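You operate a simulated robot arm through the tools that you are given. There is no shell and no other tool.

You run a simulated robot arm. Do the job below in one go: nothing can be reset, and whatever is moved stays where it is left.

JOB
Lock the cabinet door, plug the cable port and clear the alarm.
Fine: rubber stopper into the port; one press of the yellow button; leave the cabinet running as it is set.

It is judged by the outcome, as a careful person would: the job done as asked, and still so three seconds after it is handed in. It fails if anything else is knocked over, pushed out of place, dropped, spilled or broken. Lids that push on must go on centred and level and be pressed home; caps that screw on are set level and turned clockwise until they are tight.

ROBOT AND FRAMES
A 6-joint arm with a two-finger gripper, fixed in place. Base frame: the origin is on the floor under the middle of its stand, x ahead of it, y to its left, z up. Units: mm, rad, N and s.
It reaches about 1417 mm from its shoulder. Its first joint turns from -2.897 to 2.897 rad. Payload 3.43 kg.
The TCP is the grasp point between the finger pads, 20 mm short of the fingertips. In the tool frame z runs along the fingers and y along their closing line. The gripper opens to 190 mm; its body begins 248 mm behind the TCP.
Orientation is that of the tool frame in the base frame, as a unit quaternion [x, y, z, w]. With the fingers straight down and closing along the base's y, the tool's x points along the base's -x, its y along +y and its z along -z.

CONTROLS
- The arm moves only by the tool apply_moves. Its argument "moves" is a list of rows, each a list of 7 numbers: the shift along the base's x, y, z in units of 25 mm (1.0 is 25 mm), then the turn, a rotation vector about the base's x, y, z in units of 6 degrees (1.0 is 6 degrees), then the gripper command, from -1 (shut) to 1 (fully open), values between in proportion. In form: [[dx, dy, dz, ax, ay, az, jaw], ...]. A call has 1 to 20 rows; each row shifts and turns the commanded pose from where the row before left it. A call with a number of a shift or a turn outside -1 to 1 is refused whole. A row lasts 0.2 s, in which the tool goes at most 50 mm and 0.15 rad; a call with a longer step from one row to the next is refused whole, and so is a gripper value outside its range. A pose out of reach is approached as far as the arm can. The call stops where the force on the tool passes 70 N (or 10 N more than at its start, if that is more) or the arm is blocked; 0.2 s more then pass. Each finger travels about 153 mm/s and halts on what it meets, pressing with about 24 N; the grip force reading is that of the motor and also rises with nothing between the fingers. The clock runs only during rows and for 0.2 s after the last one: add rows that do not move to give the fingers time. The reply holds the time, the measured pose of the TCP, the force on the tool along the base axes, the opening and the grip force, in the units named above and with some noise, with the torque about the TCP (base axes, N m) and any sound that the robot's microphone picked up, and new pictures: "show" is both (left out), scene, wrist or none.
- Cameras (640 x 400 px; columns grow to the right, rows downward): "scene" is fixed at [50.6, 499.9, 1365.8]; the picture's right is [-0.90, -0.44, 0.00], its down [-0.16, 0.33, -0.93] and it looks along [0.41, -0.84, -0.37] (base axes); focal length 321 px, centre (320, 200). "wrist" rides on the gripper at [70, -8, -288] in the tool frame; the picture's right is [0.12, 0.99, 0.00], its down [-0.96, 0.12, -0.25] and it looks along [-0.25, 0.03, 0.97] (tool axes); focal length 261 px, centre (320, 200). There is no depth. A picture from a camera that has moved, and an enlarged one, comes with that camera's place and axes in the base frame and with its lens.
- raise_lower(by): moves the trunk up (or, below 0, down) by that many mm; the arm rides with it, the base frame stays. It gives what a move gives, with no picture.
- enlarge(camera, box): a new picture of the part [left, top, right, bottom] of that camera's present view, enlarged. The clock stands still meanwhile.
- close_job(): hands the job in; it is judged then, once.

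Nothing tells you positions but the pictures and the camera data. Unless the task says otherwise, let go and move clear before handing in.

The tools are called after "Emit:" as a command line: name --pt "numbers of a row" for each row, then --argument value for the rest, lists and objects as JSON in quotes. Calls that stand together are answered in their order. apply_moves: Moves the arm, as the interface text tells. Its arguments: {"type":"object","properties":{"moves":{"type":"array"},"show":{"type":"string","enum":["both","scene","wrist","none"]}},"required":["moves"]} The other tools are called the same way: raise_lower (by) moves the trunk up or down; enlarge (camera, box) takes an enlarged picture of a part of a camera's view; close_job () hands the job in.

At the start:

```text
t: 0.0
ee_pos: [345.5, -519.4, 1348.2]
orientation: [0.0, 1.0, 0.001, 0.0]
force: [0.3, 0.6, 0.8]
moment: [-0.02, -0.02, 0.04]
opening: 190.0
finger_force: 0.0
trunk travel left (down, up): [-200.0, 240.0]
```

scene: 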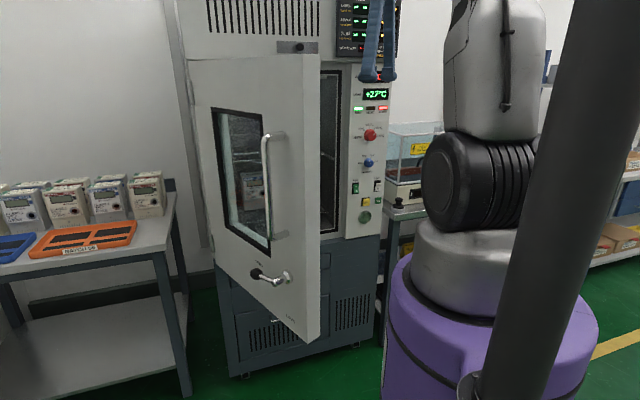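
wrist: 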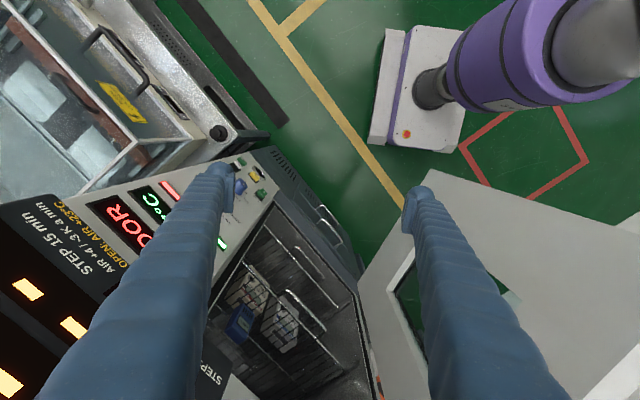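

I see a test cabinet with its door ajar, a control panel with coloured buttons on its right side, and benches on either side. I'll enlarge the pictures to read labels and find the stopper, port, latch and yellow button before moving.

Emit:
enlarge --camera "scene" --box '[320, 70, 420, 240]'

Emit:
enlarge --camera "scene" --box '[180, 0, 400, 140]'

Emit:
enlarge --camera "scene" --box '[190, 120, 400, 380]'

Emit:
enlarge --camera "scene" --box '[370, 110, 640, 280]'

Emit:
enlarge --camera "scene" --box '[0, 150, 200, 280]'

Emit:
enlarge --camera "wrist" --box '[0, 140, 400, 400]'

Emit:
enlarge --camera "wrist" --box '[0, 0, 320, 200]'

```text
2.35 times, centred on (370, 155) of scene
camera zoom: at [50.6, 499.9, 1365.8], right [-0.9, -0.44, 0.0], down [-0.16, 0.33, -0.93], along [0.41, -0.84, -0.37], focal length 755 px, centre (202, 306)
```

zoom: 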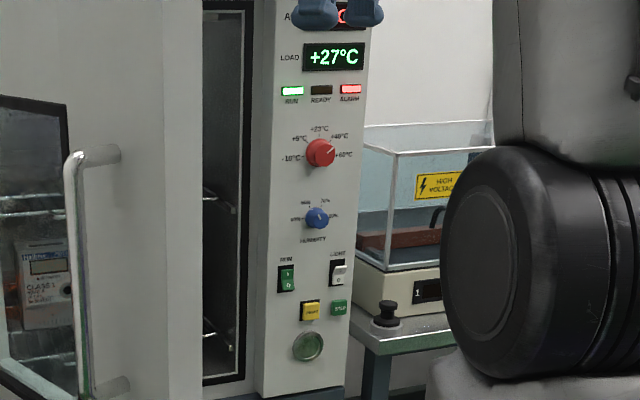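

```text
2.86 times, centred on (290, 70) of scene
camera zoom: at [50.6, 499.9, 1365.8], right [-0.9, -0.44, 0.0], down [-0.16, 0.33, -0.93], along [0.41, -0.84, -0.37], focal length 917 px, centre (406, 571)
```

zoom: 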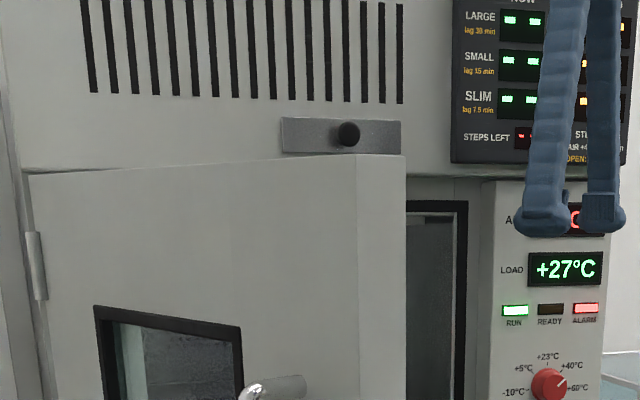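

```text
1.54 times, centred on (295, 250) of scene
camera zoom: at [50.6, 499.9, 1365.8], right [-0.9, -0.44, 0.0], down [-0.16, 0.33, -0.93], along [0.41, -0.84, -0.37], focal length 494 px, centre (358, 123)
```

zoom: 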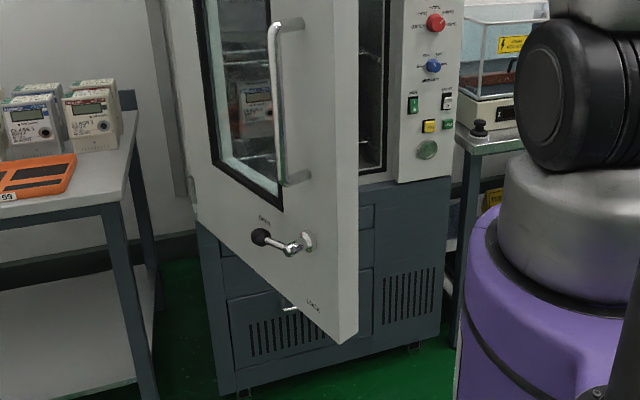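

```text
2.35 times, centred on (505, 195) of scene
camera zoom: at [50.6, 499.9, 1365.8], right [-0.9, -0.44, 0.0], down [-0.16, 0.33, -0.93], along [0.41, -0.84, -0.37], focal length 755 px, centre (-115, 212)
```

zoom: 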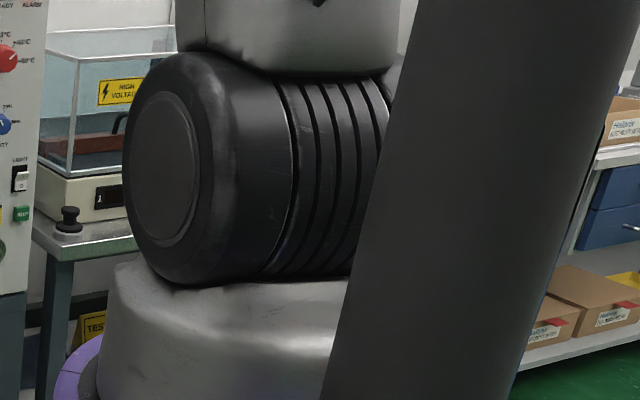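

```text
3.08 times, centred on (100, 215) of scene
camera zoom: at [50.6, 499.9, 1365.8], right [-0.9, -0.44, 0.0], down [-0.16, 0.33, -0.93], along [0.41, -0.84, -0.37], focal length 987 px, centre (997, 154)
```

zoom: 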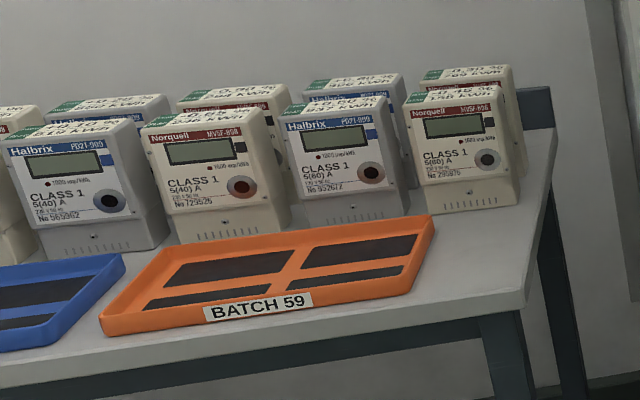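

```text
1.54 times, centred on (200, 270) of wrist
camera zoom: at [276.1, -527.0, 1635.5], right [-0.12, 0.99, 0.0], down [0.96, 0.12, 0.25], along [0.25, 0.03, -0.97], focal length 401 px, centre (505, 92)
```

zoom: 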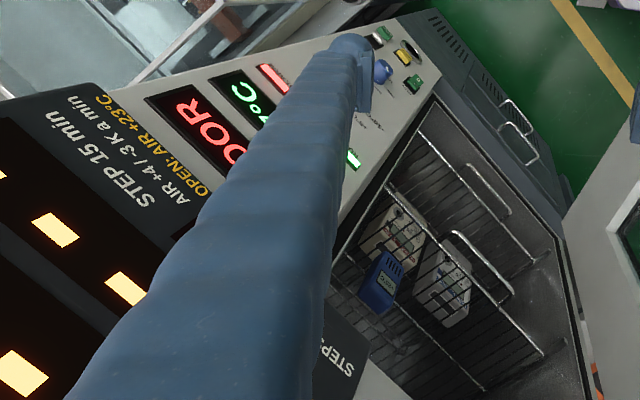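

```text
2.00 times, centred on (160, 100) of wrist
camera zoom: at [276.1, -527.0, 1635.5], right [-0.12, 0.99, 0.0], down [0.96, 0.12, 0.25], along [0.25, 0.03, -0.97], focal length 521 px, centre (640, 400)
```

zoom: 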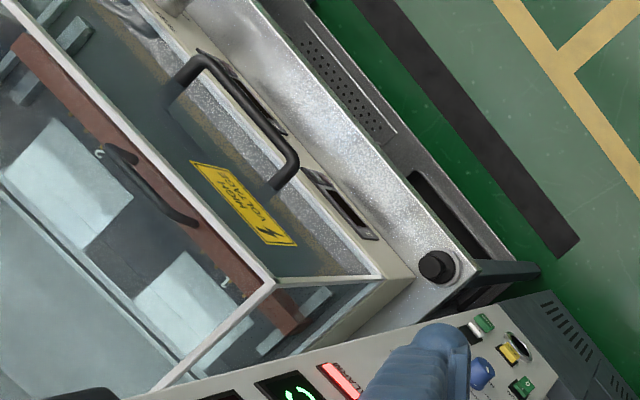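

The panel shows knobs, rockers, a yellow button and a round feature near the bottom; a black stopper-like thing stands on the corner of the right bench. I'll zoom in further to read labels.

Emit:
enlarge --camera "scene" --box '[350, 170, 410, 236]'

Emit:
enlarge --camera "scene" --box '[345, 80, 400, 174]'

Emit:
enlarge --camera "scene" --box '[240, 245, 330, 340]'

Emit:
enlarge --camera "scene" --box '[260, 20, 345, 80]'

Emit:
enlarge --camera "wrist" --box '[180, 100, 300, 180]'

Emit:
enlarge --camera "scene" --box '[330, 0, 410, 60]'

Emit:
enlarge --camera "wrist" --box '[0, 180, 200, 400]'

Emit:
enlarge --camera "wrist" --box '[380, 160, 640, 400]'

```text
6.06 times, centred on (380, 203) of scene
camera zoom: at [50.6, 499.9, 1365.8], right [-0.9, -0.44, 0.0], down [-0.16, 0.33, -0.93], along [0.41, -0.84, -0.37], focal length 1944 px, centre (-44, 182)
```

zoom: 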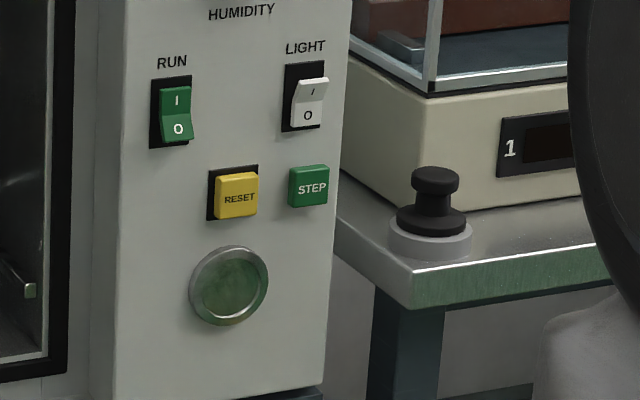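

```text
4.26 times, centred on (372, 127) of scene
camera zoom: at [50.6, 499.9, 1365.8], right [-0.9, -0.44, 0.0], down [-0.16, 0.33, -0.93], along [0.41, -0.84, -0.37], focal length 1365 px, centre (97, 511)
```

zoom: 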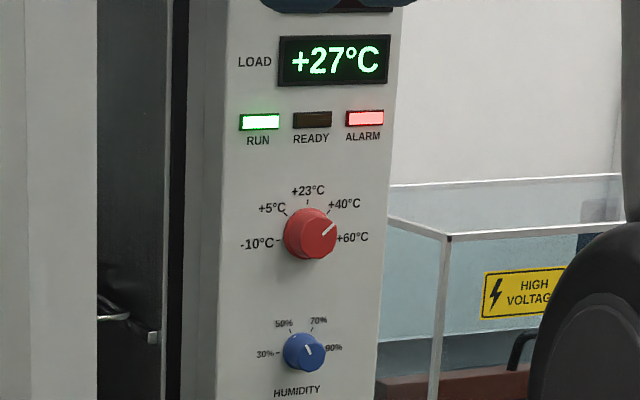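

```text
4.21 times, centred on (285, 292) of scene
camera zoom: at [50.6, 499.9, 1365.8], right [-0.9, -0.44, 0.0], down [-0.16, 0.33, -0.93], along [0.41, -0.84, -0.37], focal length 1351 px, centre (467, -190)
```

zoom: 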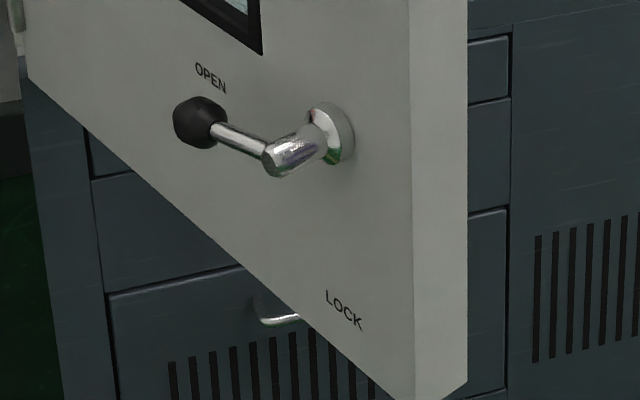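

```text
6.67 times, centred on (302, 50) of scene
camera zoom: at [50.6, 499.9, 1365.8], right [-0.9, -0.44, 0.0], down [-0.16, 0.33, -0.93], along [0.41, -0.84, -0.37], focal length 2139 px, centre (437, 1200)
```

zoom: 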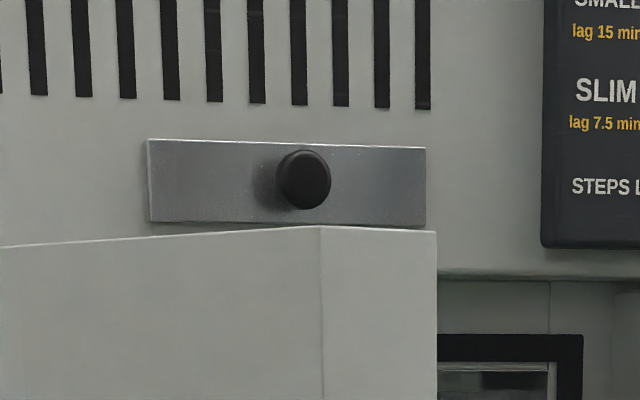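

```text
5.00 times, centred on (240, 140) of wrist
camera zoom: at [276.1, -527.0, 1635.5], right [-0.12, 0.99, 0.0], down [0.96, 0.12, 0.25], along [0.25, 0.03, -0.97], focal length 1303 px, centre (720, 500)
```

zoom: 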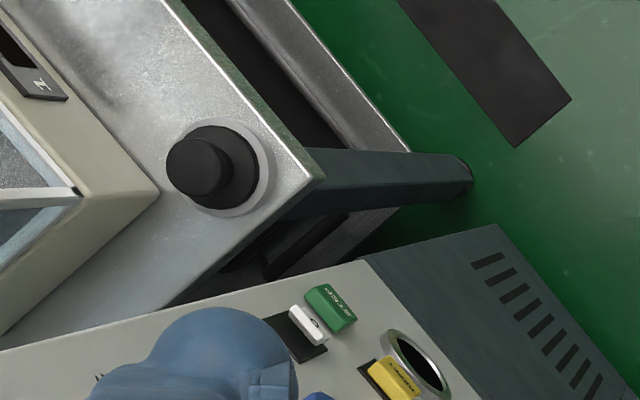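

```text
6.67 times, centred on (370, 30) of scene
camera zoom: at [50.6, 499.9, 1365.8], right [-0.9, -0.44, 0.0], down [-0.16, 0.33, -0.93], along [0.41, -0.84, -0.37], focal length 2139 px, centre (-13, 1333)
```

zoom: 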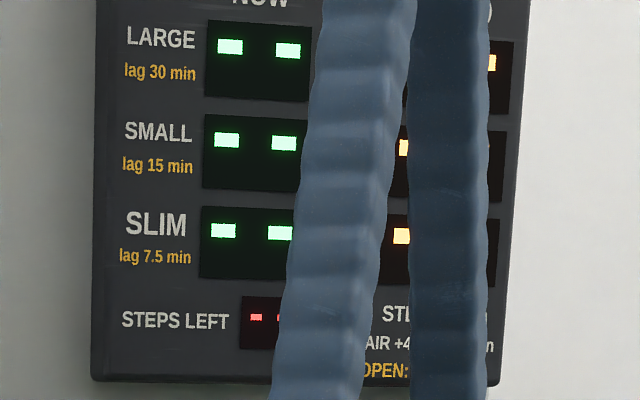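

```text
1.82 times, centred on (100, 290) of wrist
camera zoom: at [276.1, -527.0, 1635.5], right [-0.12, 0.99, 0.0], down [0.96, 0.12, 0.25], along [0.25, 0.03, -0.97], focal length 474 px, centre (720, 36)
```

zoom: 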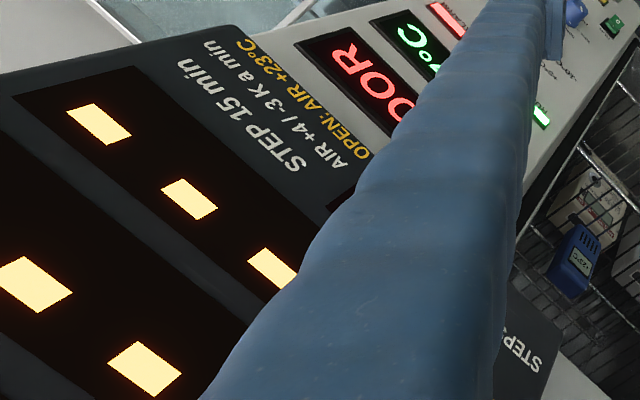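

```text
1.67 times, centred on (510, 280) of wrist
camera zoom: at [276.1, -527.0, 1635.5], right [-0.12, 0.99, 0.0], down [0.96, 0.12, 0.25], along [0.25, 0.03, -0.97], focal length 434 px, centre (3, 67)
```

zoom: 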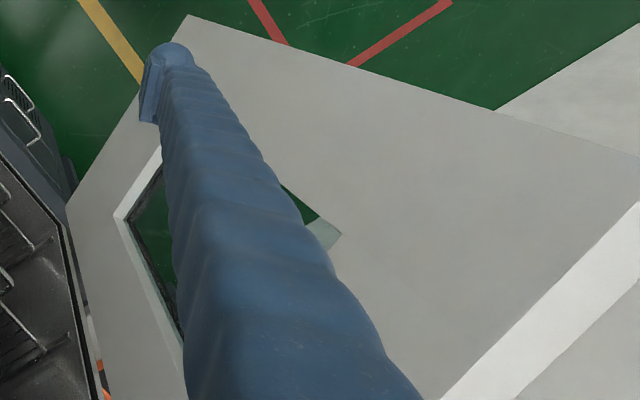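

The geometry is becoming clear: the panel is at about (425, -707) facing (-0.7, +0.7), the door is open about 67° with its free edge near (360, -100), and the stopper stands at about (315, -836, 796). Next I'll look closely at the fingers and the chamber before moving.

Emit:
enlarge --camera "scene" --box '[345, 40, 410, 90]'

Emit:
enlarge --camera "wrist" --box '[190, 140, 270, 200]'

Emit:
enlarge --camera "wrist" --box '[190, 180, 390, 400]'

Emit:
enlarge --camera "scene" --box '[400, 0, 640, 400]'

Emit:
enlarge --camera "scene" --box '[190, 100, 340, 260]'

```text
8.00 times, centred on (378, 65) of scene
camera zoom: at [50.6, 499.9, 1365.8], right [-0.9, -0.44, 0.0], down [-0.16, 0.33, -0.93], along [0.41, -0.84, -0.37], focal length 2567 px, centre (-140, 1280)
```

zoom: 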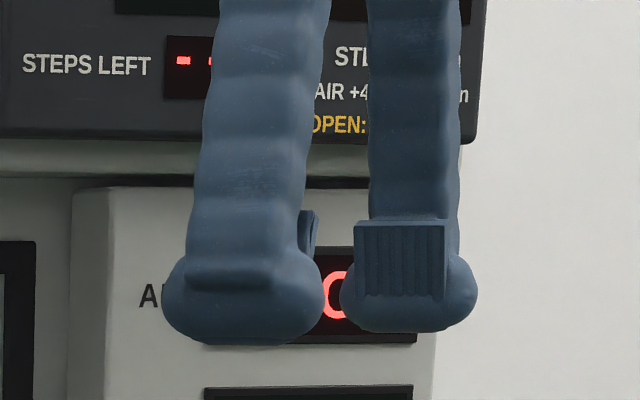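

```text
6.67 times, centred on (230, 170) of wrist
camera zoom: at [276.1, -527.0, 1635.5], right [-0.12, 0.99, 0.0], down [0.96, 0.12, 0.25], along [0.25, 0.03, -0.97], focal length 1738 px, centre (920, 400)
```

zoom: 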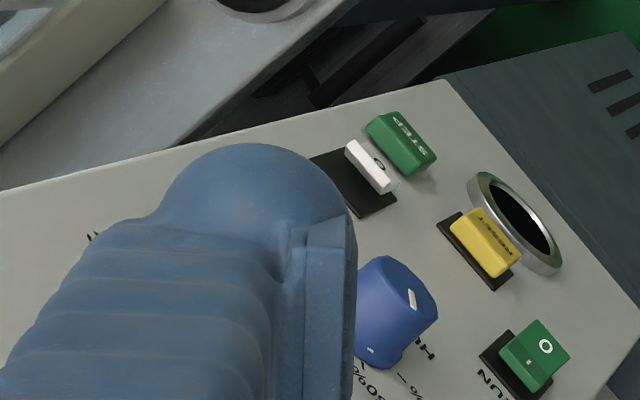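

```text
1.82 times, centred on (290, 290) of wrist
camera zoom: at [276.1, -527.0, 1635.5], right [-0.12, 0.99, 0.0], down [0.96, 0.12, 0.25], along [0.25, 0.03, -0.97], focal length 474 px, centre (374, 36)
```

zoom: 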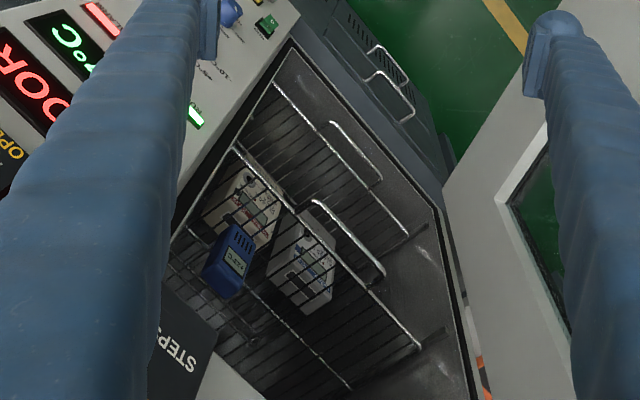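

```text
1.00 times, centred on (520, 200) of scene (not enlarged: the box is as wide or as high as the picture)
camera zoom: at [50.6, 499.9, 1365.8], right [-0.9, -0.44, 0.0], down [-0.16, 0.33, -0.93], along [0.41, -0.84, -0.37], focal length 321 px, centre (120, 200)
```

zoom: 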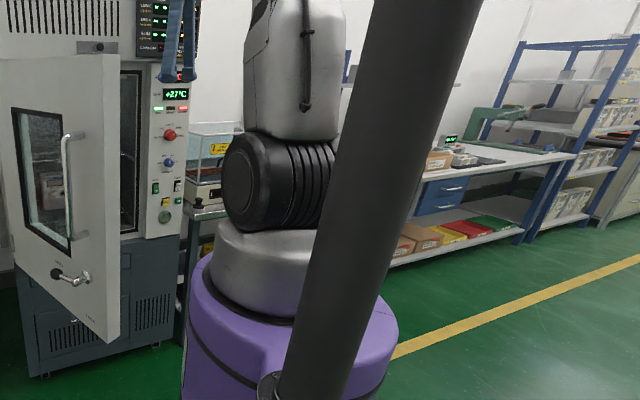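

```text
2.50 times, centred on (265, 180) of scene
camera zoom: at [50.6, 499.9, 1365.8], right [-0.9, -0.44, 0.0], down [-0.16, 0.33, -0.93], along [0.41, -0.84, -0.37], focal length 802 px, centre (458, 250)
```

zoom: 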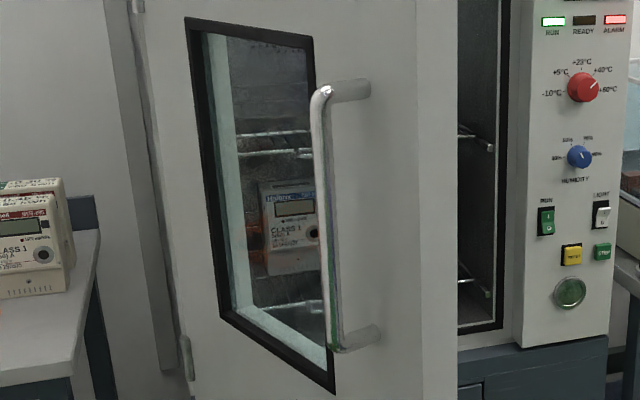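

The fingertips are bulbous (about 50 mm wide), the door's top is at about z = 1400, and the lever points to OPEN with LOCK straight below its hub. I'll raise the hand clear of the door's top first, closing the fingers on the way.

Emit:
apply_moves --pt "0 0 1 0 0 0 1" --pt "0 0 1 0 0 0 0.5" --pt "0 0 1 0 0 0 0" --pt "0 0 1 0 0 0 -0.5" --pt "0 0 1 0 0 0 -1" --pt "0 0 1 0 0 0 -1" --pt "0 0 0 0 0 0 -1" --pt "0 0 0 0 0 0 -1"

```text
t: 1.8
ee_pos: [345.6, -519.3, 1500.0]
orientation: [0.0, 1.0, 0.0, 0.0]
force: [-0.9, -0.7, 0.1]
moment: [-0.01, 0.0, 0.01]
opening: 0.0
finger_force: 23.9
trunk travel left (down, up): [-200.0, 240.0]
camera wrist: at [276.2, -527.0, 1786.4], right [-0.12, 0.99, 0.0], down [0.96, 0.12, 0.25], along [0.25, 0.03, -0.97], focal length 261 px, centre (320, 200)
```

scene: 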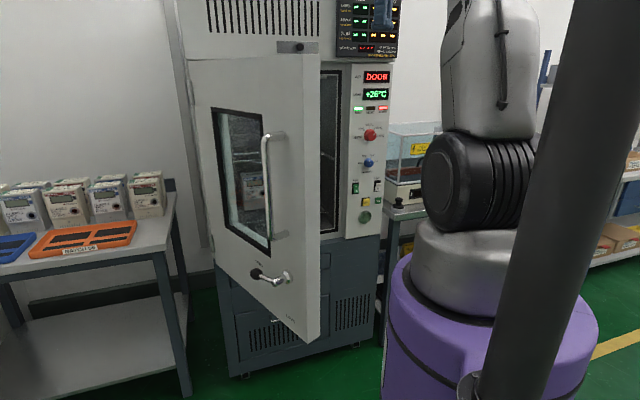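
wrist: 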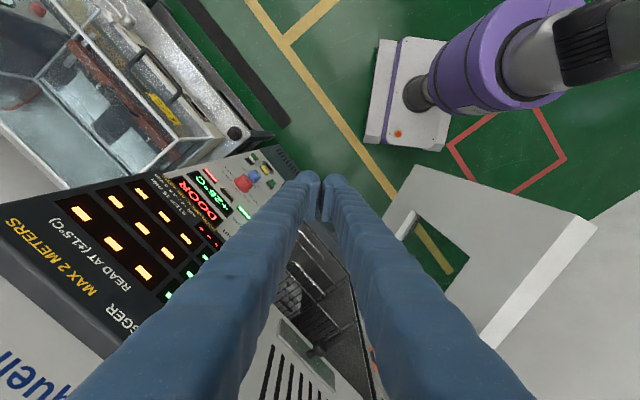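

The display reads DOOR with the load at +26 °C, and the hand is now above the door top. I'll enlarge the wrist view to measure the door's top edge and the plate above it.

Emit:
enlarge --camera "wrist" --box '[380, 140, 640, 360]'

Emit:
enlarge --camera "wrist" --box '[220, 240, 400, 400]'

Emit:
enlarge --camera "wrist" --box '[220, 120, 360, 230]'

Emit:
enlarge --camera "scene" --box '[330, 0, 410, 120]'

Emit:
enlarge --camera "wrist" --box '[0, 150, 260, 400]'

```text
1.82 times, centred on (510, 250) of wrist
camera zoom: at [276.2, -527.0, 1786.4], right [-0.12, 0.99, 0.0], down [0.96, 0.12, 0.25], along [0.25, 0.03, -0.97], focal length 474 px, centre (-26, 109)
```

zoom: 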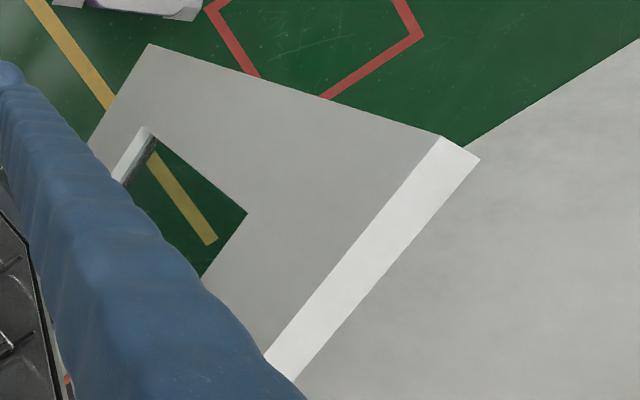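

```text
2.50 times, centred on (310, 320) of wrist
camera zoom: at [276.2, -527.0, 1786.4], right [-0.12, 0.99, 0.0], down [0.96, 0.12, 0.25], along [0.25, 0.03, -0.97], focal length 652 px, centre (345, -100)
```

zoom: 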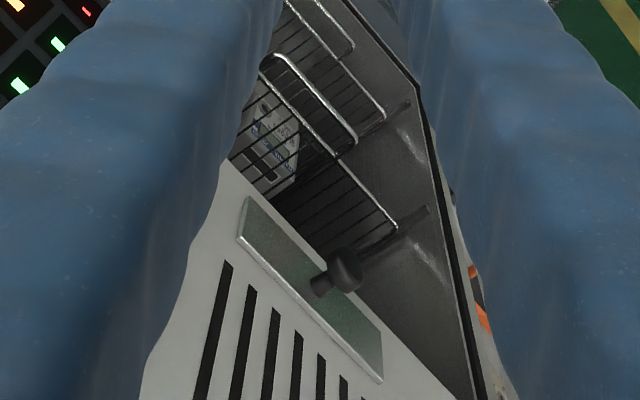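

```text
3.64 times, centred on (290, 175) of wrist
camera zoom: at [276.2, -527.0, 1786.4], right [-0.12, 0.99, 0.0], down [0.96, 0.12, 0.25], along [0.25, 0.03, -0.97], focal length 948 px, centre (429, 291)
```

zoom: 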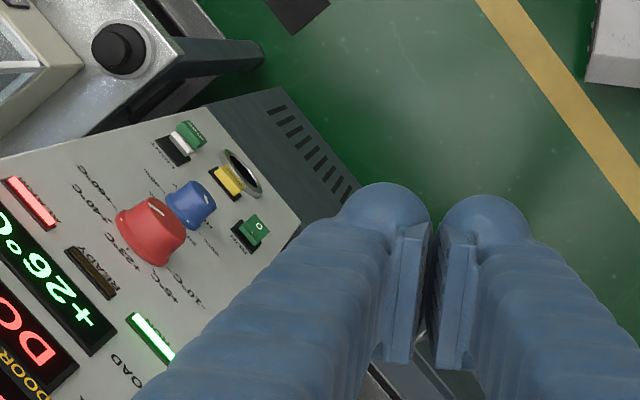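

```text
3.33 times, centred on (370, 60) of scene
camera zoom: at [50.6, 499.9, 1365.8], right [-0.9, -0.44, 0.0], down [-0.16, 0.33, -0.93], along [0.41, -0.84, -0.37], focal length 1069 px, centre (153, 667)
```

zoom: 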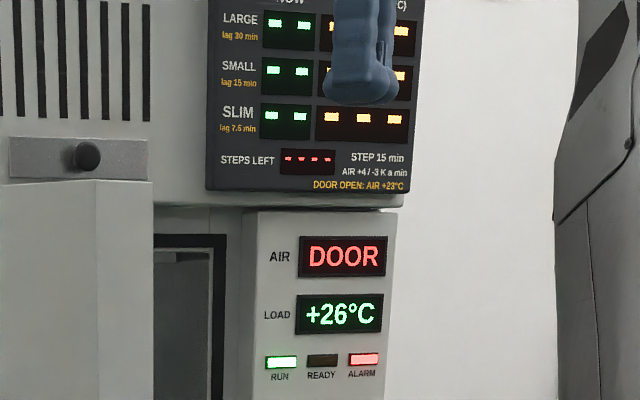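

```text
1.60 times, centred on (130, 275) of wrist
camera zoom: at [276.2, -527.0, 1786.4], right [-0.12, 0.99, 0.0], down [0.96, 0.12, 0.25], along [0.25, 0.03, -0.97], focal length 417 px, centre (624, 80)
```

zoom: 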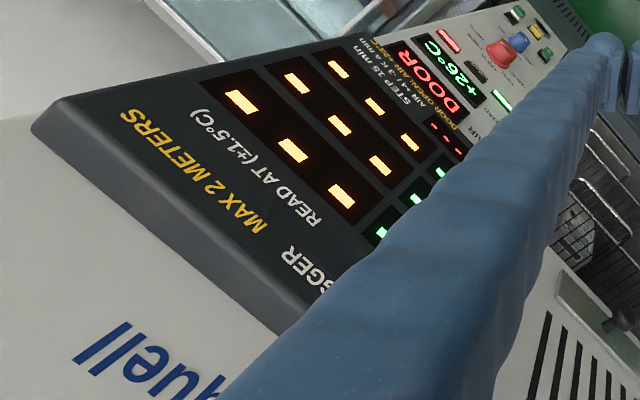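

The door top edge measures from about (353,-118) at the free inner corner, heading (-0.936, 0.352), and the cabinet faces exactly 45°. I'll cross over the door's top at this height to its outer side, turning the hand as I go.

Emit:
apply_moves --pt "0.2 1 0 0 0 0.58 -1" --pt "0.2 1 0 0 0 0.58 -1" --pt "0.2 1 0 0 0 0.58 -1" --pt "0.2 1 0 0 0 0.58 -1" --pt "0.2 1 0 0 0 0.58 -1" --pt "0.2 1 0 0 0 0.58 -1" --pt "0.2 1 0 0 0 0.58 -1" --pt "0.2 1 0 0 0 0.58 -1" --pt "0.2 1 0 0 0 0.58 -1" --pt "0.2 1 0 0 0 0.58 -1" --pt "0.2 1 0 0 0 0.58 -1" --pt "0.2 1 0 0 0 0.58 -1" --pt "0.2 1 0 0 0 0.58 -1" --pt "0.2 1 0 0 0 0.58 -1" --pt "0.2 1 0 0 0 0.58 -1" --pt "0.2 1 0 0 0 0.58 -1" --pt "0.2 1 0 0 0 0.58 -1" --pt "0.2 1 0 0 0 0.58 -1" --pt "0.2 1 0 0 0 0.58 -1" --pt "0.2 1 0 0 0 0.58 -1"

```text
t: 6.0
ee_pos: [442.7, -19.4, 1498.7]
orientation: [-0.571, 0.821, 0.0, 0.0]
force: [0.2, 0.6, -0.2]
moment: [0.01, 0.05, -0.02]
opening: 0.0
finger_force: 24.3
trunk travel left (down, up): [-200.0, 240.0]
camera wrist: at [428.4, -87.4, 1784.9], right [-0.97, 0.23, 0.0], down [0.23, 0.94, 0.25], along [0.06, 0.24, -0.97], focal length 261 px, centre (320, 200)
```

scene: 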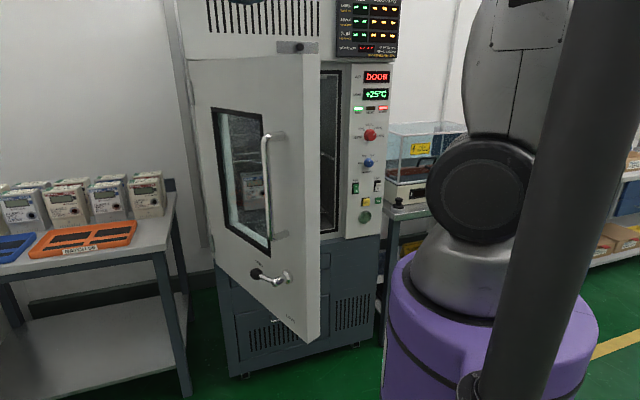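
wrist: 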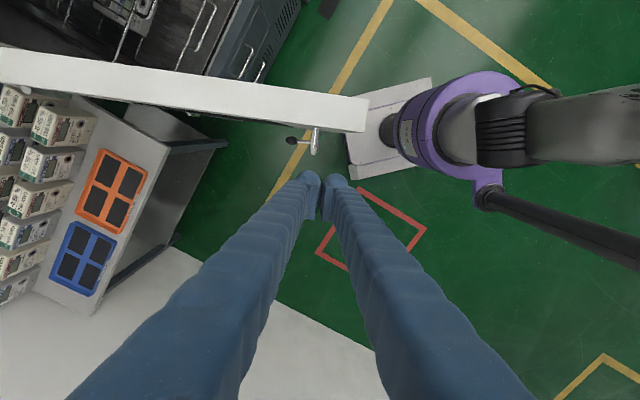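

The hand is now outside the door, with the door's top edge, lever and handle visible below. I'll tilt the fingers 45° toward the door and lower them to about z = 1330, still clear of the face.

Emit:
apply_moves --pt "0.0935 -0.035 -0.84 -0.8775 0.33 0 -1" --pt "0.0935 -0.035 -0.84 -0.8775 0.33 0 -1" --pt "0.0935 -0.035 -0.84 -0.8775 0.33 0 -1" --pt "0.0935 -0.035 -0.84 -0.8775 0.33 0 -1" --pt "0.0935 -0.035 -0.84 -0.8775 0.33 0 -1" --pt "0.0935 -0.035 -0.84 -0.8775 0.33 0 -1" --pt "0.0935 -0.035 -0.84 -0.8775 0.33 0 -1" --pt "0.0935 -0.035 -0.84 -0.8775 0.33 0 -1" --pt "0 0 0 0 0 0 -1"

```text
t: 8.0
ee_pos: [461.8, -27.2, 1331.1]
orientation: [-0.527, 0.759, -0.217, -0.315]
force: [-1.0, 0.0, -0.1]
moment: [-0.1, -0.05, 0.04]
opening: 0.0
finger_force: 24.2
trunk travel left (down, up): [-200.0, 240.0]
camera wrist: at [526.8, 114.6, 1583.7], right [-0.96, 0.27, 0.09], down [0.19, 0.84, -0.51], along [-0.21, -0.47, -0.86], focal length 261 px, centre (320, 200)
```

scene: 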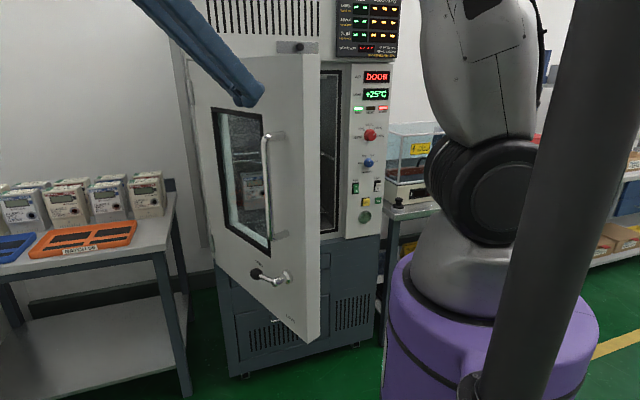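
wrist: 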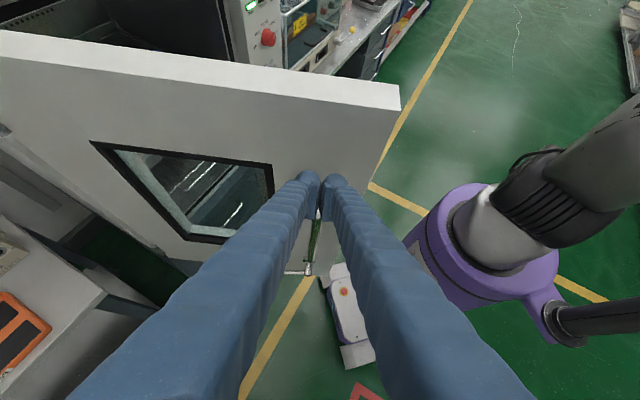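

The closed fingertips are about 50 mm from the door's outer face, above the D-handle. I'll bring them to the face.

Emit:
apply_moves --pt "-0.352 -0.936 0 0 0 0 -1" --pt "-0.282 -0.749 0 0 0 0 -1" --pt "0 0 0 0 0 0 -1" --show "both"

```text
t: 8.8
ee_pos: [449.9, -69.9, 1332.1]
orientation: [-0.527, 0.759, -0.217, -0.316]
force: [0.2, -0.5, 0.0]
moment: [0.03, -0.01, -0.04]
opening: 0.0
finger_force: 24.1
trunk travel left (down, up): [-200.0, 240.0]
camera wrist: at [512.2, 71.5, 1585.0], right [-0.96, 0.27, 0.09], down [0.19, 0.84, -0.5], along [-0.21, -0.47, -0.86], focal length 261 px, centre (320, 200)
```

scene: 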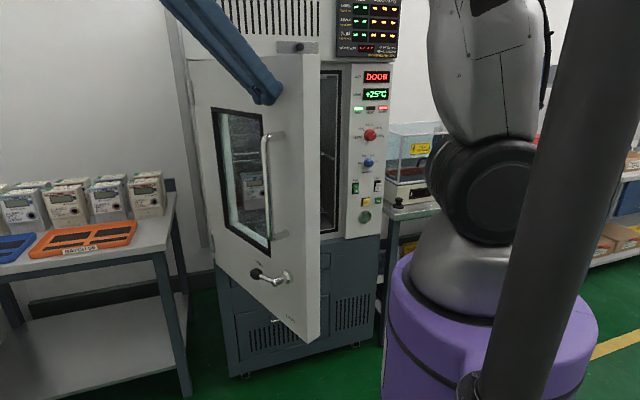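
wrist: 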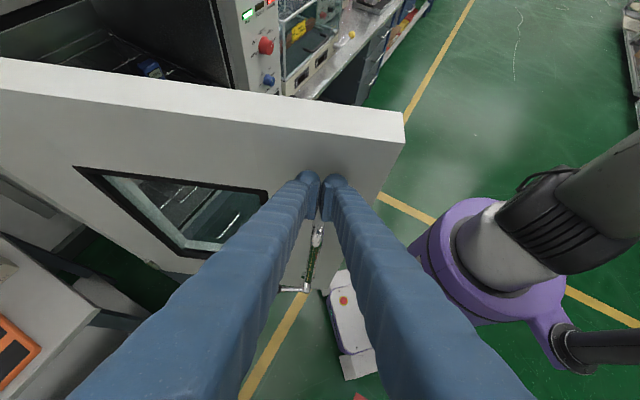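

No contact yet, with about 10 mm to go. I'll push the door along its arc about the hinge at roughly (864, -268), turning the hand with it, halfway first.

Emit:
apply_moves --pt "-0.308 -0.516 0 0 0 0 -1" --pt "-0.364 -0.892 0 0 0 0.5 -1" --pt "-0.316 -0.908 0 0 0 0.5 -1" --pt "-0.272 -0.928 0 0 0 0.5 -1" --pt "-0.22 -0.94 0 0 0 0.5 -1" --pt "-0.172 -0.948 0 0 0 0.5 -1" --pt "-0.12 -0.956 0 0 0 0.5 -1" --pt "-0.072 -0.964 0 0 0 0.5 -1" --pt "-0.02 -0.964 0 0 0 0.5 -1" --pt "0.032 -0.968 0 0 0 0.5 -1" --pt "0.08 -0.956 0 0 0 0.5 -1"

```text
t: 11.2
ee_pos: [409.8, -307.8, 1336.1]
orientation: [0.713, -0.587, 0.299, 0.24]
force: [0.2, 0.4, 0.1]
moment: [0.04, 0.01, 0.01]
opening: 0.1
finger_force: 34.6
trunk travel left (down, up): [-200.0, 240.0]
camera wrist: at [386.9, -153.5, 1587.7], right [-0.96, -0.27, 0.08], down [-0.27, 0.82, -0.51], along [0.08, -0.51, -0.86], focal length 261 px, centre (320, 200)
```

scene: 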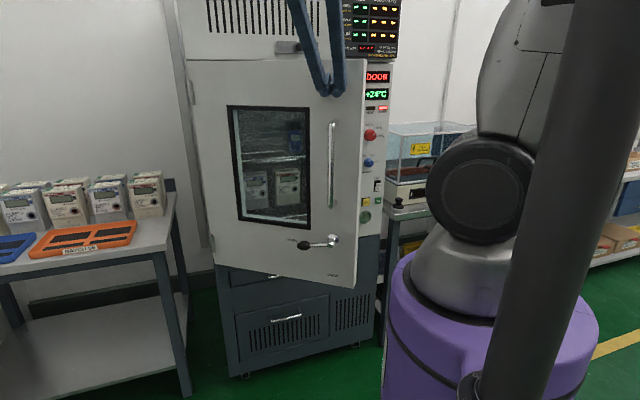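
wrist: 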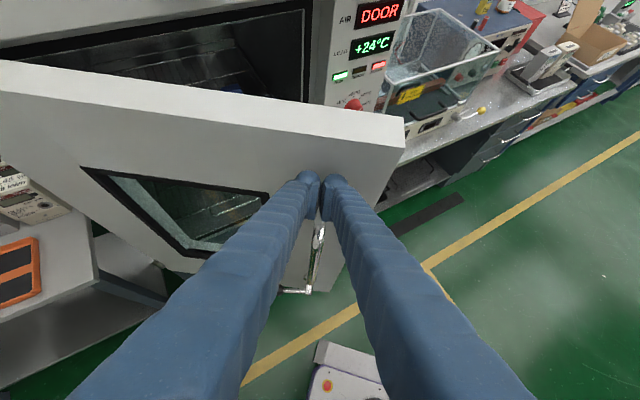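

The door follows freely. I'll continue the arc to about 9° from shut, then look.

Emit:
apply_moves --pt "0.128 -0.96 0 0 0 0.5 -1" --pt "0.184 -0.948 0 0 0 0.5 -1" --pt "0.228 -0.936 0 0 0 0.5 -1" --pt "0.28 -0.924 0 0 0 0.5 -1" --pt "0.328 -0.904 0 0 0 0.5 -1" --pt "0.372 -0.892 0 0 0 0.5 -1" --pt "0.416 -0.868 0 0 0 0.5 -1" --pt "0.234 -0.422 0 0 0 0.25 -1" --pt "0.234 -0.422 0 0 0 0.25 -1" --pt "0.254 -0.412 0 0 0 0.25 -1" --pt "0.254 -0.412 0 0 0 0.25 -1" --pt "0 0 0 0 0 0 -1"

```text
t: 11.9
ee_pos: [476.0, -285.9, 1342.6]
orientation: [0.787, -0.48, 0.335, 0.194]
force: [-0.7, -0.8, 0.3]
moment: [0.03, -0.1, 0.09]
opening: 0.0
finger_force: 34.4
trunk travel left (down, up): [-200.0, 240.0]
stopped in row 3: the arm was blocked; the commanded pose is now the measured one
camera wrist: at [407.9, -144.9, 1593.3], right [-0.84, -0.54, 0.07], down [-0.49, 0.7, -0.52], along [0.23, -0.47, -0.85], focal length 261 px, centre (320, 200)
```

scene: 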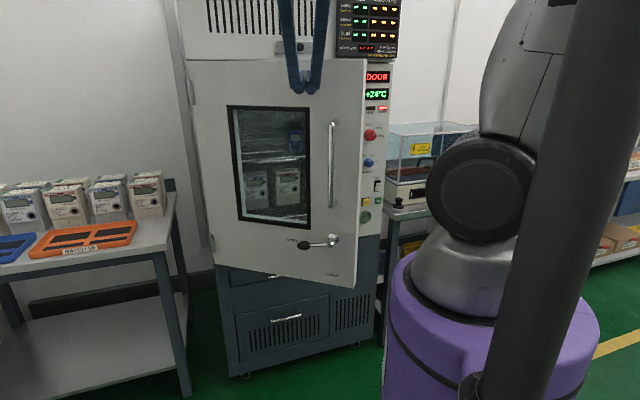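
wrist: 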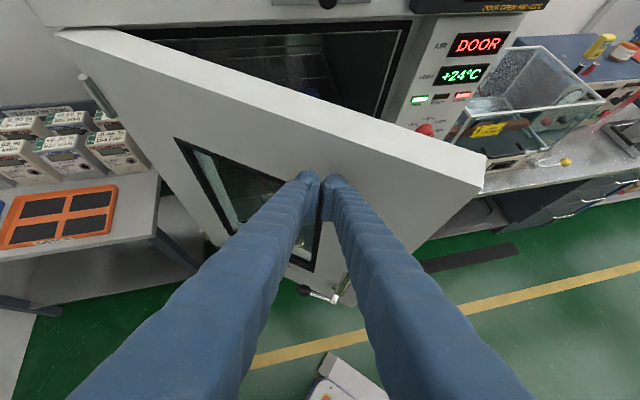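

The arm was blocked in the third row, with no force on the tool, so this looks like an arm fold or joint limit rather than the door; the door is still about 35° open. I'll look at the arm's posture before going on.

Emit:
enlarge --camera "scene" --box '[400, 0, 640, 260]'

Emit:
enlarge --camera "scene" --box '[180, 0, 400, 140]'

Emit:
enlarge --camera "wrist" --box '[100, 0, 520, 250]'

```text
1.54 times, centred on (520, 130) of scene
camera zoom: at [50.6, 499.9, 1365.8], right [-0.9, -0.44, 0.0], down [-0.16, 0.33, -0.93], along [0.41, -0.84, -0.37], focal length 494 px, centre (12, 308)
```

zoom: 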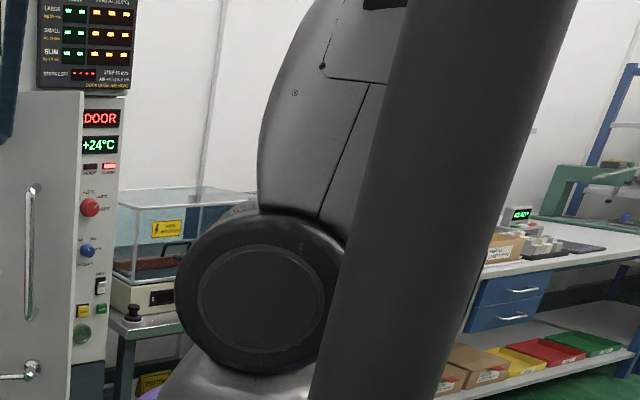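

```text
2.86 times, centred on (290, 70) of scene
camera zoom: at [50.6, 499.9, 1365.8], right [-0.9, -0.44, 0.0], down [-0.16, 0.33, -0.93], along [0.41, -0.84, -0.37], focal length 917 px, centre (406, 571)
```

zoom: 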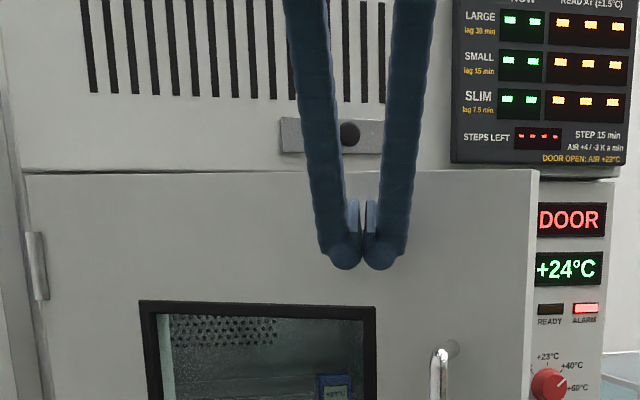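

```text
1.52 times, centred on (310, 125) of wrist
camera zoom: at [407.9, -144.9, 1593.3], right [-0.84, -0.54, 0.07], down [-0.49, 0.7, -0.52], along [0.23, -0.47, -0.85], focal length 397 px, centre (335, 314)
```

zoom: 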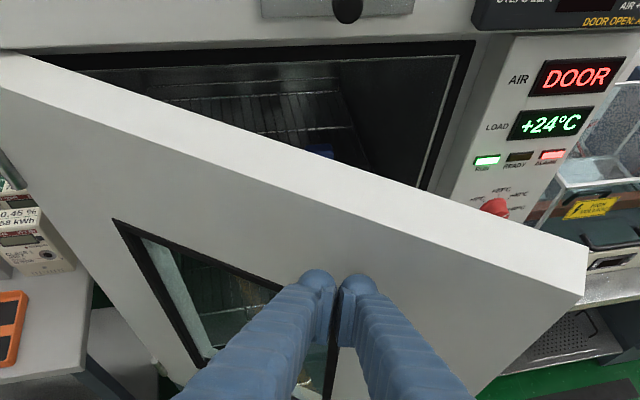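

The door now stands at about 36° from shut (edge near (343,-354)), and the hand is about 20 mm off it. I'll back the hand off, lower the trunk to unfold the arm, then raise the hand back to working height.

Emit:
apply_moves --pt "-0.13 0.79 0 0 0 0 -1" --pt "-0.13 0.79 0 0 0 0 -1" --pt "-0.13 0.79 0 0 0 0 -1" --pt "0 0 0 0 0 0 -1" --show "none"

Emit:
raise_lower --by -150

Emit:
apply_moves --pt "0 0 1 0 0 0 -1" --pt "0 0 1 0 0 0 -1" --pt "0 0 1 0 0 0 -1" --pt "0 0 1 0 0 0 -1" --pt "0 0 1 0 0 0 -1" --pt "0 0 1 0 0 0 -1" --pt "0 0 0 0 0 0 -1"

```text
t: 12.9
ee_pos: [466.1, -231.7, 1339.4]
orientation: [0.786, -0.483, 0.331, 0.199]
force: [0.6, 1.2, -0.7]
moment: [0.01, 0.02, -0.05]
opening: 0.1
finger_force: 34.1
trunk travel left (down, up): [-200.0, 240.0]
```

```text
t: 14.7
ee_pos: [466.0, -231.0, 1190.9]
orientation: [0.786, -0.483, 0.331, 0.197]
force: [-0.1, -0.3, -0.2]
moment: [-0.01, -0.04, -0.01]
opening: 0.0
finger_force: 34.4
trunk travel left (down, up): [-50.0, 390.0]
```

```text
t: 16.2
ee_pos: [464.2, -231.7, 1337.4]
orientation: [0.786, -0.483, 0.331, 0.197]
force: [-0.4, 0.1, 0.1]
moment: [0.01, -0.03, -0.03]
opening: 0.2
finger_force: 34.6
trunk travel left (down, up): [-50.0, 390.0]
camera wrist: at [400.2, -89.4, 1590.0], right [-0.85, -0.53, 0.08], down [-0.49, 0.71, -0.51], along [0.22, -0.47, -0.86], focal length 261 px, centre (320, 200)
```

scene: 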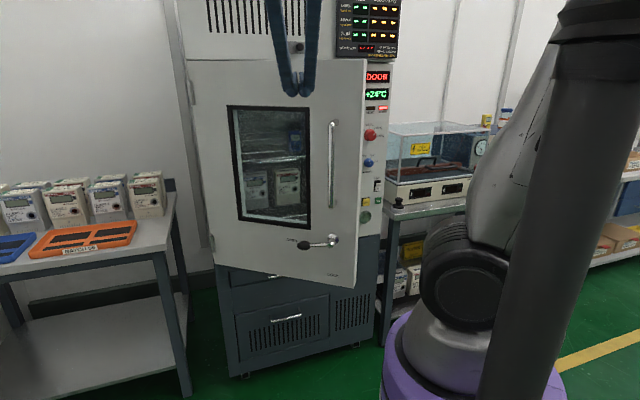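
wrist: 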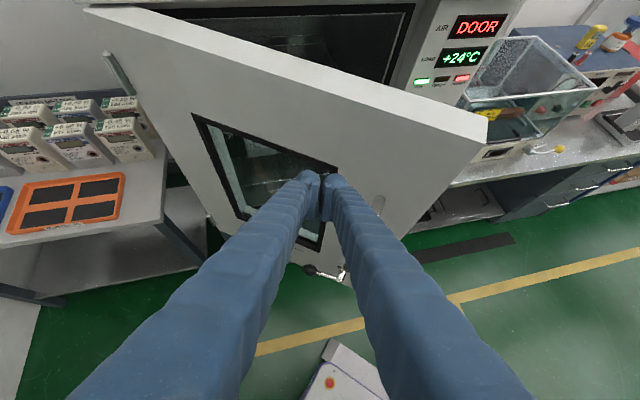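

The trunk is down 150 mm and the hand is back at height. A dark joint now shows near the mast at the upper right, so I'll check how close the elbow is to it.

Emit:
enlarge --camera "scene" --box '[440, 0, 640, 200]'

```text
2.00 times, centred on (540, 100) of scene
camera zoom: at [50.6, 499.9, 1365.8], right [-0.9, -0.44, 0.0], down [-0.16, 0.33, -0.93], along [0.41, -0.84, -0.37], focal length 642 px, centre (-120, 400)
```

zoom: 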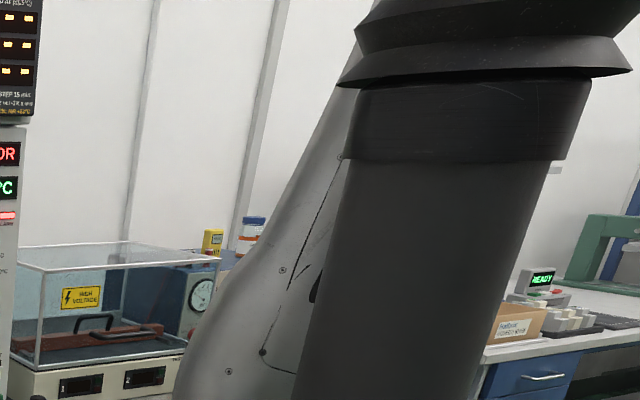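

The dark piece is just the top of the robot's own mast, and the arm has room now. I'll steepen the fingers by 20° to keep the arm less folded and bring them back to the door near its free edge.

Emit:
apply_moves --pt "-0.6 -0.4 0 0.737 0.387 0 -1" --pt "-0.6 -0.6 0 0.737 0.387 0 -1" --pt "-0.6 -0.8 0 0.737 0.387 0 -1" --pt "-0.6 -0.9 0 0.737 0.387 0 -1" --pt "0 0 0 0 0 0 -1"

```text
t: 17.2
ee_pos: [461.6, -180.9, 1352.8]
orientation: [0.88, -0.402, 0.236, 0.093]
force: [-1.9, 0.0, 0.7]
moment: [0.06, -0.35, 0.12]
opening: 0.0
finger_force: 34.1
trunk travel left (down, up): [-50.0, 390.0]
stopped in row 4: the arm was blocked; the commanded pose is now the measured one
camera wrist: at [410.4, -119.0, 1637.7], right [-0.68, -0.73, 0.03], down [-0.71, 0.65, -0.26], along [0.17, -0.2, -0.97], focal length 261 px, centre (320, 200)
```

scene: 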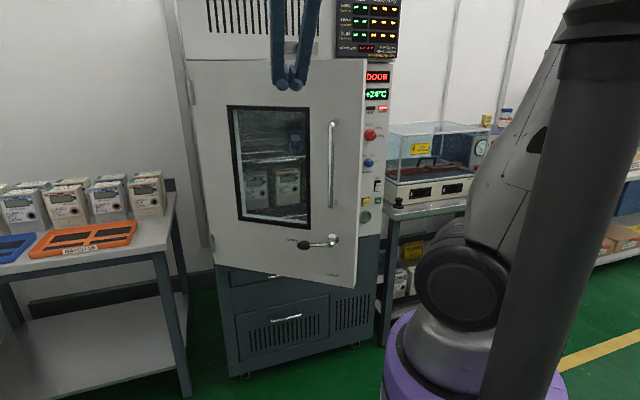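
wrist: 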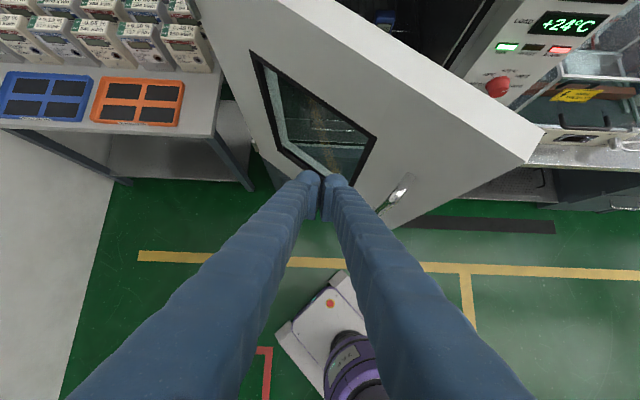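

The base joint stopped at the same place again (hand azimuth about -6°) while everything else followed, so part of the arm seems to be touching the mast. I'll compare the mast region to see what touches.

Emit:
enlarge --camera "scene" --box '[440, 0, 640, 200]'

Emit:
enlarge --camera "scene" --box '[340, 180, 640, 400]'

Emit:
enlarge --camera "wrist" --box '[220, 220, 480, 400]'

```text
2.00 times, centred on (540, 100) of scene
camera zoom: at [50.6, 499.9, 1365.8], right [-0.9, -0.44, 0.0], down [-0.16, 0.33, -0.93], along [0.41, -0.84, -0.37], focal length 642 px, centre (-120, 400)
```

zoom: 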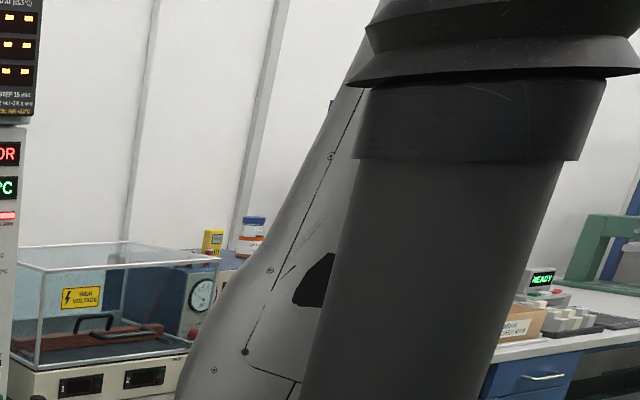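

```text
1.82 times, centred on (490, 290) of scene
camera zoom: at [50.6, 499.9, 1365.8], right [-0.9, -0.44, 0.0], down [-0.16, 0.33, -0.93], along [0.41, -0.84, -0.37], focal length 583 px, centre (11, 36)
```

zoom: 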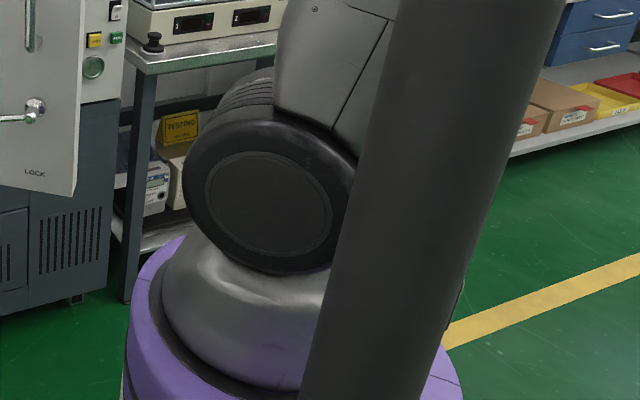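

```text
2.22 times, centred on (350, 310) of wrist
camera zoom: at [410.4, -119.0, 1637.7], right [-0.68, -0.73, 0.03], down [-0.71, 0.65, -0.26], along [0.17, -0.2, -0.97], focal length 579 px, centre (253, -44)
```

zoom: 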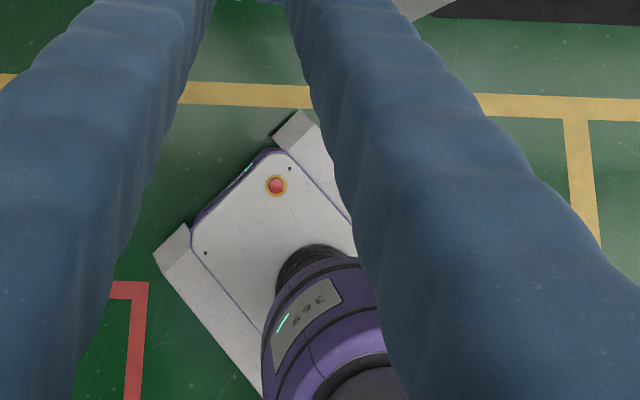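

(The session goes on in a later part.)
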